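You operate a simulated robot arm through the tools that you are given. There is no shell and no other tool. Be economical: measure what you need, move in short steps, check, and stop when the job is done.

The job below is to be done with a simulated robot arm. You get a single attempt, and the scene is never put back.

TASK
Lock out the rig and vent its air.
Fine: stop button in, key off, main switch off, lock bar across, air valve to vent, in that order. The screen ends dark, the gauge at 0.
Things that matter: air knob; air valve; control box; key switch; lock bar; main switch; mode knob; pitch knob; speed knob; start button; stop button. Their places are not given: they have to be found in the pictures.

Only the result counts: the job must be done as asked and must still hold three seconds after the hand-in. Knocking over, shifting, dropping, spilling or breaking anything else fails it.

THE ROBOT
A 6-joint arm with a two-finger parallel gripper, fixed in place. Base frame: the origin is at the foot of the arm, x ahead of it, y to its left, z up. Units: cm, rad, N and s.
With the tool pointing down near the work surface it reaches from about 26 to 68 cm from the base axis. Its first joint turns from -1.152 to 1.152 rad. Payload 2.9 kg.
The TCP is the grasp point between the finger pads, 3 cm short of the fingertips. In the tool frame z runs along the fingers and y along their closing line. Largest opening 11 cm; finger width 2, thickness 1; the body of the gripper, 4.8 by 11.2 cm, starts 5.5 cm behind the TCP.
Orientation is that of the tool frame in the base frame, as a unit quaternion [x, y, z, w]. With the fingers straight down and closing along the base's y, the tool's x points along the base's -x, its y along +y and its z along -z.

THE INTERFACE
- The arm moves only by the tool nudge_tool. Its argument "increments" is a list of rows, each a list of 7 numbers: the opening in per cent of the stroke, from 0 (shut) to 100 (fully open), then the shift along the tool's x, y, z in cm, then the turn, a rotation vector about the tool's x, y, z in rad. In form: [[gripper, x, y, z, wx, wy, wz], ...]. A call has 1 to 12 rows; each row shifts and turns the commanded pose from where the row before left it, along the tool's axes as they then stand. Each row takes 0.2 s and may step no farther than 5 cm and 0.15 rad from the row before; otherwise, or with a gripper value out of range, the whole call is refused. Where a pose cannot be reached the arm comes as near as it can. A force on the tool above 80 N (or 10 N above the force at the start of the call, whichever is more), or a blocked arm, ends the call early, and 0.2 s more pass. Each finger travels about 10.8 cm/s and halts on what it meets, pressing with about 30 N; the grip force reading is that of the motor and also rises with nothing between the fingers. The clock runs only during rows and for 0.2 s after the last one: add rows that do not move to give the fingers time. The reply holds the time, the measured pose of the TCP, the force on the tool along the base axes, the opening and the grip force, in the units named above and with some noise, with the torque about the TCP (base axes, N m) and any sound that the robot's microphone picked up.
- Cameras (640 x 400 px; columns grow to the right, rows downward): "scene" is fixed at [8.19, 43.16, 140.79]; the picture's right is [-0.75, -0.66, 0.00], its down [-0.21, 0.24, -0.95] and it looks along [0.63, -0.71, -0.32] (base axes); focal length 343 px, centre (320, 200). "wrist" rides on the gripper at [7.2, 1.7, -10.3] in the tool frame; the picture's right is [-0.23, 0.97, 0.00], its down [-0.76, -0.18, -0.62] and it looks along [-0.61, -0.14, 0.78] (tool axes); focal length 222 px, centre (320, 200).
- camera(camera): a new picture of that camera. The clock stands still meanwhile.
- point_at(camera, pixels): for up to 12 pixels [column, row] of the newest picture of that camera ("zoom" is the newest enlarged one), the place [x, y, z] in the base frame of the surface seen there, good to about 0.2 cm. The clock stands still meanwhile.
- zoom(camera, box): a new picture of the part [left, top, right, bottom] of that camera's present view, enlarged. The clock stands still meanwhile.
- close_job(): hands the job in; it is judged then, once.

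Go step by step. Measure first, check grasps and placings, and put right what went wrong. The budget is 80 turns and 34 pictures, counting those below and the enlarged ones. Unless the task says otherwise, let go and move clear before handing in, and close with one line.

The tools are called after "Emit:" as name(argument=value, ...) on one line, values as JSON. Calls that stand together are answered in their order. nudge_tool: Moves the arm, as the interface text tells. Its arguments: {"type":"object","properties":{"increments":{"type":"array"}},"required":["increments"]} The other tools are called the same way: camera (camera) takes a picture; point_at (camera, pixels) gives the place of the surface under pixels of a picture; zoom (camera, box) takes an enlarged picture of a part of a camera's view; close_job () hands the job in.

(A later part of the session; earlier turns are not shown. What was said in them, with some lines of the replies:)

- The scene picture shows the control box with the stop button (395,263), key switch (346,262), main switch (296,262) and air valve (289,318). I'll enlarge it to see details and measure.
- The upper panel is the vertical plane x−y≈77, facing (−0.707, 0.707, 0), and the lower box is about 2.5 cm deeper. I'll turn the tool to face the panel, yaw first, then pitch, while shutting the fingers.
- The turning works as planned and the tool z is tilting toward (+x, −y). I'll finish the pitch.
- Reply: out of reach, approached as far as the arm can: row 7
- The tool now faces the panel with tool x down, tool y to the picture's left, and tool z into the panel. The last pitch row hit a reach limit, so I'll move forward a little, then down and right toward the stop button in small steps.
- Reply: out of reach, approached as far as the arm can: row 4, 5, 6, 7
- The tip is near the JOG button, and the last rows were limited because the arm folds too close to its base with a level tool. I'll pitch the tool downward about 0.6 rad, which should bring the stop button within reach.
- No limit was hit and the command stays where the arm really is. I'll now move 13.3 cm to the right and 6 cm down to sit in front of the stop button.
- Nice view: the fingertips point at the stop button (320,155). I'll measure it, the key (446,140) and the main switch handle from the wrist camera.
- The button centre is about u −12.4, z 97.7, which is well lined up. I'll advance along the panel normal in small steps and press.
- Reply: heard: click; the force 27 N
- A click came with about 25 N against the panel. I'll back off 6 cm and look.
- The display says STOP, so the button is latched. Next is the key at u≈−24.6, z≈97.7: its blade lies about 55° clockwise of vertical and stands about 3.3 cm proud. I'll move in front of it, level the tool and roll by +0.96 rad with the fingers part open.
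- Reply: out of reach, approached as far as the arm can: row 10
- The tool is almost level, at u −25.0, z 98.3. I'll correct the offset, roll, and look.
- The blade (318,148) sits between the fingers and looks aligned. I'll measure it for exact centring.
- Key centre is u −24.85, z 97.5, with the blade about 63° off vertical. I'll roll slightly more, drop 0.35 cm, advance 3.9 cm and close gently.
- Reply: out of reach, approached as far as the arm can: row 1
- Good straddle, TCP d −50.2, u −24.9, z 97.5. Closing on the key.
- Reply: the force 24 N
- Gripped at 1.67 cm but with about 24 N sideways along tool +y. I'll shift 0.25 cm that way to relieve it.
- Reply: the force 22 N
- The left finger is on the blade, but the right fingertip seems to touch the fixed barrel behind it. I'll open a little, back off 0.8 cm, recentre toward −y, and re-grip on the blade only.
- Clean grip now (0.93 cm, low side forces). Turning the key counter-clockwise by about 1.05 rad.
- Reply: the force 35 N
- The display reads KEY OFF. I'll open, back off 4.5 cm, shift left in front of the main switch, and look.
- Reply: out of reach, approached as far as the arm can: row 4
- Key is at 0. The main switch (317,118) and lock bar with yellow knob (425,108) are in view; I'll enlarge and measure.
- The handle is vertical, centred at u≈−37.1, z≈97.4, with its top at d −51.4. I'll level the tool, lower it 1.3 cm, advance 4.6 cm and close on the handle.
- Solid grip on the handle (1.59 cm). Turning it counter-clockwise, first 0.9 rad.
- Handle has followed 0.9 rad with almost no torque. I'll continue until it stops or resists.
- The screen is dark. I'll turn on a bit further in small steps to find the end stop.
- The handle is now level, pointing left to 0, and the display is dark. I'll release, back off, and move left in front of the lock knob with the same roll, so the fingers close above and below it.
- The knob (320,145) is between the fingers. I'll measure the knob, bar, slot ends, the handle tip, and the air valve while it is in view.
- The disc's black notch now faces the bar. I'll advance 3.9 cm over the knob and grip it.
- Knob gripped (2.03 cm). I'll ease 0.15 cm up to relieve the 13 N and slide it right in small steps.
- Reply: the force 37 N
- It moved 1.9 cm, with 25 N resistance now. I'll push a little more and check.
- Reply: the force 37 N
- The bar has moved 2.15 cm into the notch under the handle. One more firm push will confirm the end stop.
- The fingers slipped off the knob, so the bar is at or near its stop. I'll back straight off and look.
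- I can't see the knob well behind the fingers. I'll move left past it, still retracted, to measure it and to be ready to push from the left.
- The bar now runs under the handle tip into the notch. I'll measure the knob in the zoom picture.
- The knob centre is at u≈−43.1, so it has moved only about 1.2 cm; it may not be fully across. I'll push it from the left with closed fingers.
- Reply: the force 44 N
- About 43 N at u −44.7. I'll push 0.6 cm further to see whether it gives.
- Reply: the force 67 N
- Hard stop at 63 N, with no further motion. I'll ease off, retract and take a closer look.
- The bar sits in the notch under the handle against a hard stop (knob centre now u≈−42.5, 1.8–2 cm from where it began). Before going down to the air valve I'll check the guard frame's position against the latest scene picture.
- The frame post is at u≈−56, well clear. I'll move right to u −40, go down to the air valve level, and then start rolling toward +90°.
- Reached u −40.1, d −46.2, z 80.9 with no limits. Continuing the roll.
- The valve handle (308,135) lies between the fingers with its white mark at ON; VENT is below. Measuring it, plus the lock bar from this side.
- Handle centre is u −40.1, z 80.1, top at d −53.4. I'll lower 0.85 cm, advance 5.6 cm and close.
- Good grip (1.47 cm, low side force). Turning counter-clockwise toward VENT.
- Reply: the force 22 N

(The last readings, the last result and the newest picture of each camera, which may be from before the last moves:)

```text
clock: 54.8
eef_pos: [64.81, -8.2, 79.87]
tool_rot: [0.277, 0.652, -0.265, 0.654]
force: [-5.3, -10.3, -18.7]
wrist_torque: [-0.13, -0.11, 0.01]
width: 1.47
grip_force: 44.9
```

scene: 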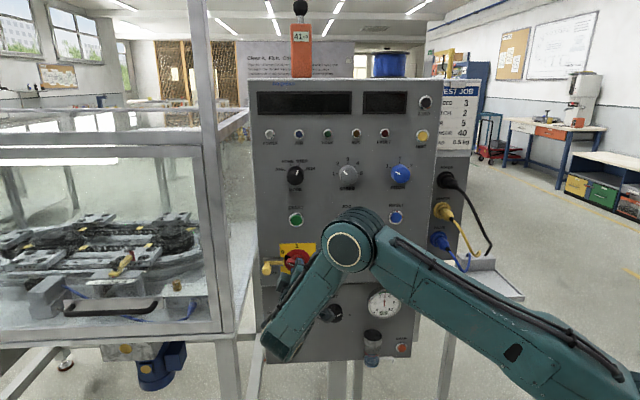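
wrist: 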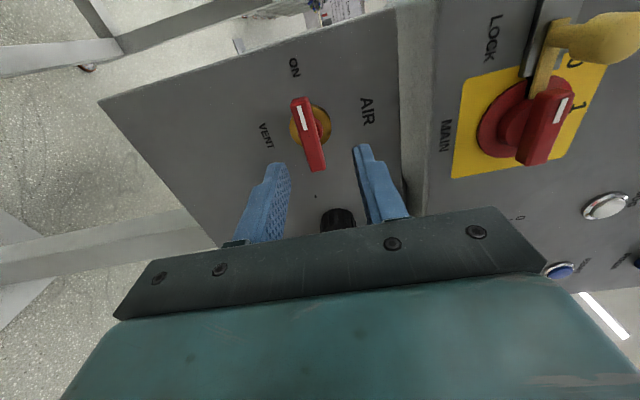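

Turned the full 90°. I'll release, back off, move aside to the right, and check with the scene camera.

Emit:
nudge_tool(increments=[[20, 0, 0, 0, 0, 0, 0], [40, 0, 0, 0, 0, 0, 0], [40, 0, 0, -1.5, 0, 0, 0], [40, 0, 0, -2, 0, 0, 0], [40, 0, 0, -2, 0, 0, 0], [40, 0, 0, -1, 0, 0, 0], [40, 0, -3, 0, 0, 0, 0], [40, 0, -3, 0, 0, 0, 0], [40, 0, -3, 0, 0, 0, 0], [40, 0, 0, 0, 0, 0, 0]])

Emit:
zoom(camera="scene", box=[240, 80, 440, 370])

```text
clock: 57.0
eef_pos: [58.22, -10.19, 79.8]
tool_rot: [0.28, 0.654, -0.264, 0.652]
force: [0.1, 0.2, 0.1]
wrist_torque: [0.02, 0.0, -0.02]
width: 4.42
grip_force: 0.0
out of reach, approached as far as the arm can: row 7, 8, 9
```

```text
1.38 times, centred on (340, 225) of scene
```

zoom: 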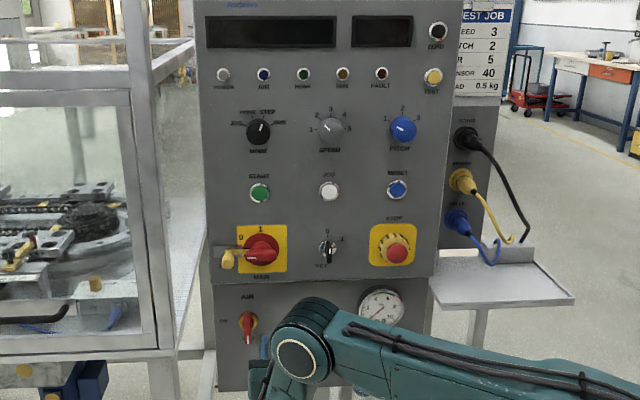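

The screen is dark, the valve points down, and the gauge needle has dropped. One closer look at the lock bar and gauge.

Emit:
zoom(camera="scene", box=[255, 230, 415, 330])

```text
4.00 times, centred on (335, 280) of scene
```

zoom: 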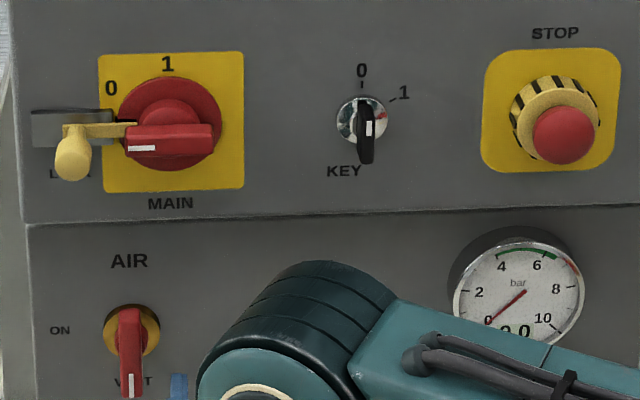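

Stop in, key at 0, main at 0, valve at VENT, needle at 0. I'll measure how far the lock bar tip overlaps the disc.

Emit:
point_at(camera="zoom", pixels=[[72, 165], [70, 132], [100, 130], [120, 129], [132, 127], [136, 122], [40, 125], [34, 112], [115, 118], [125, 120]])

```text
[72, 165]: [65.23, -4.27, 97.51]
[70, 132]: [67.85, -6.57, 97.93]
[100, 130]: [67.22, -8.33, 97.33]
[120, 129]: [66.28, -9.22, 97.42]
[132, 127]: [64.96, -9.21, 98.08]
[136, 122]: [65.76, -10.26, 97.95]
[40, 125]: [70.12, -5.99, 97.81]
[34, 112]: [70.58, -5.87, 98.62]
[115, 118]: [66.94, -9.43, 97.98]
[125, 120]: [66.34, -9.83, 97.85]
```

The bar tip (u≈−39.2) reaches past the disc rim to the hub, at its hard stop. Everything checks out, and the open gripper is clear with zero force, so I'm handing in.

Emit:
close_job()

```text
The job is handed in.
```

The rig is locked out and vented, in the order asked: stop button in, key off, main switch off, lock bar across to its hard stop, air valve at VENT. The screen is dark and the gauge reads 0.
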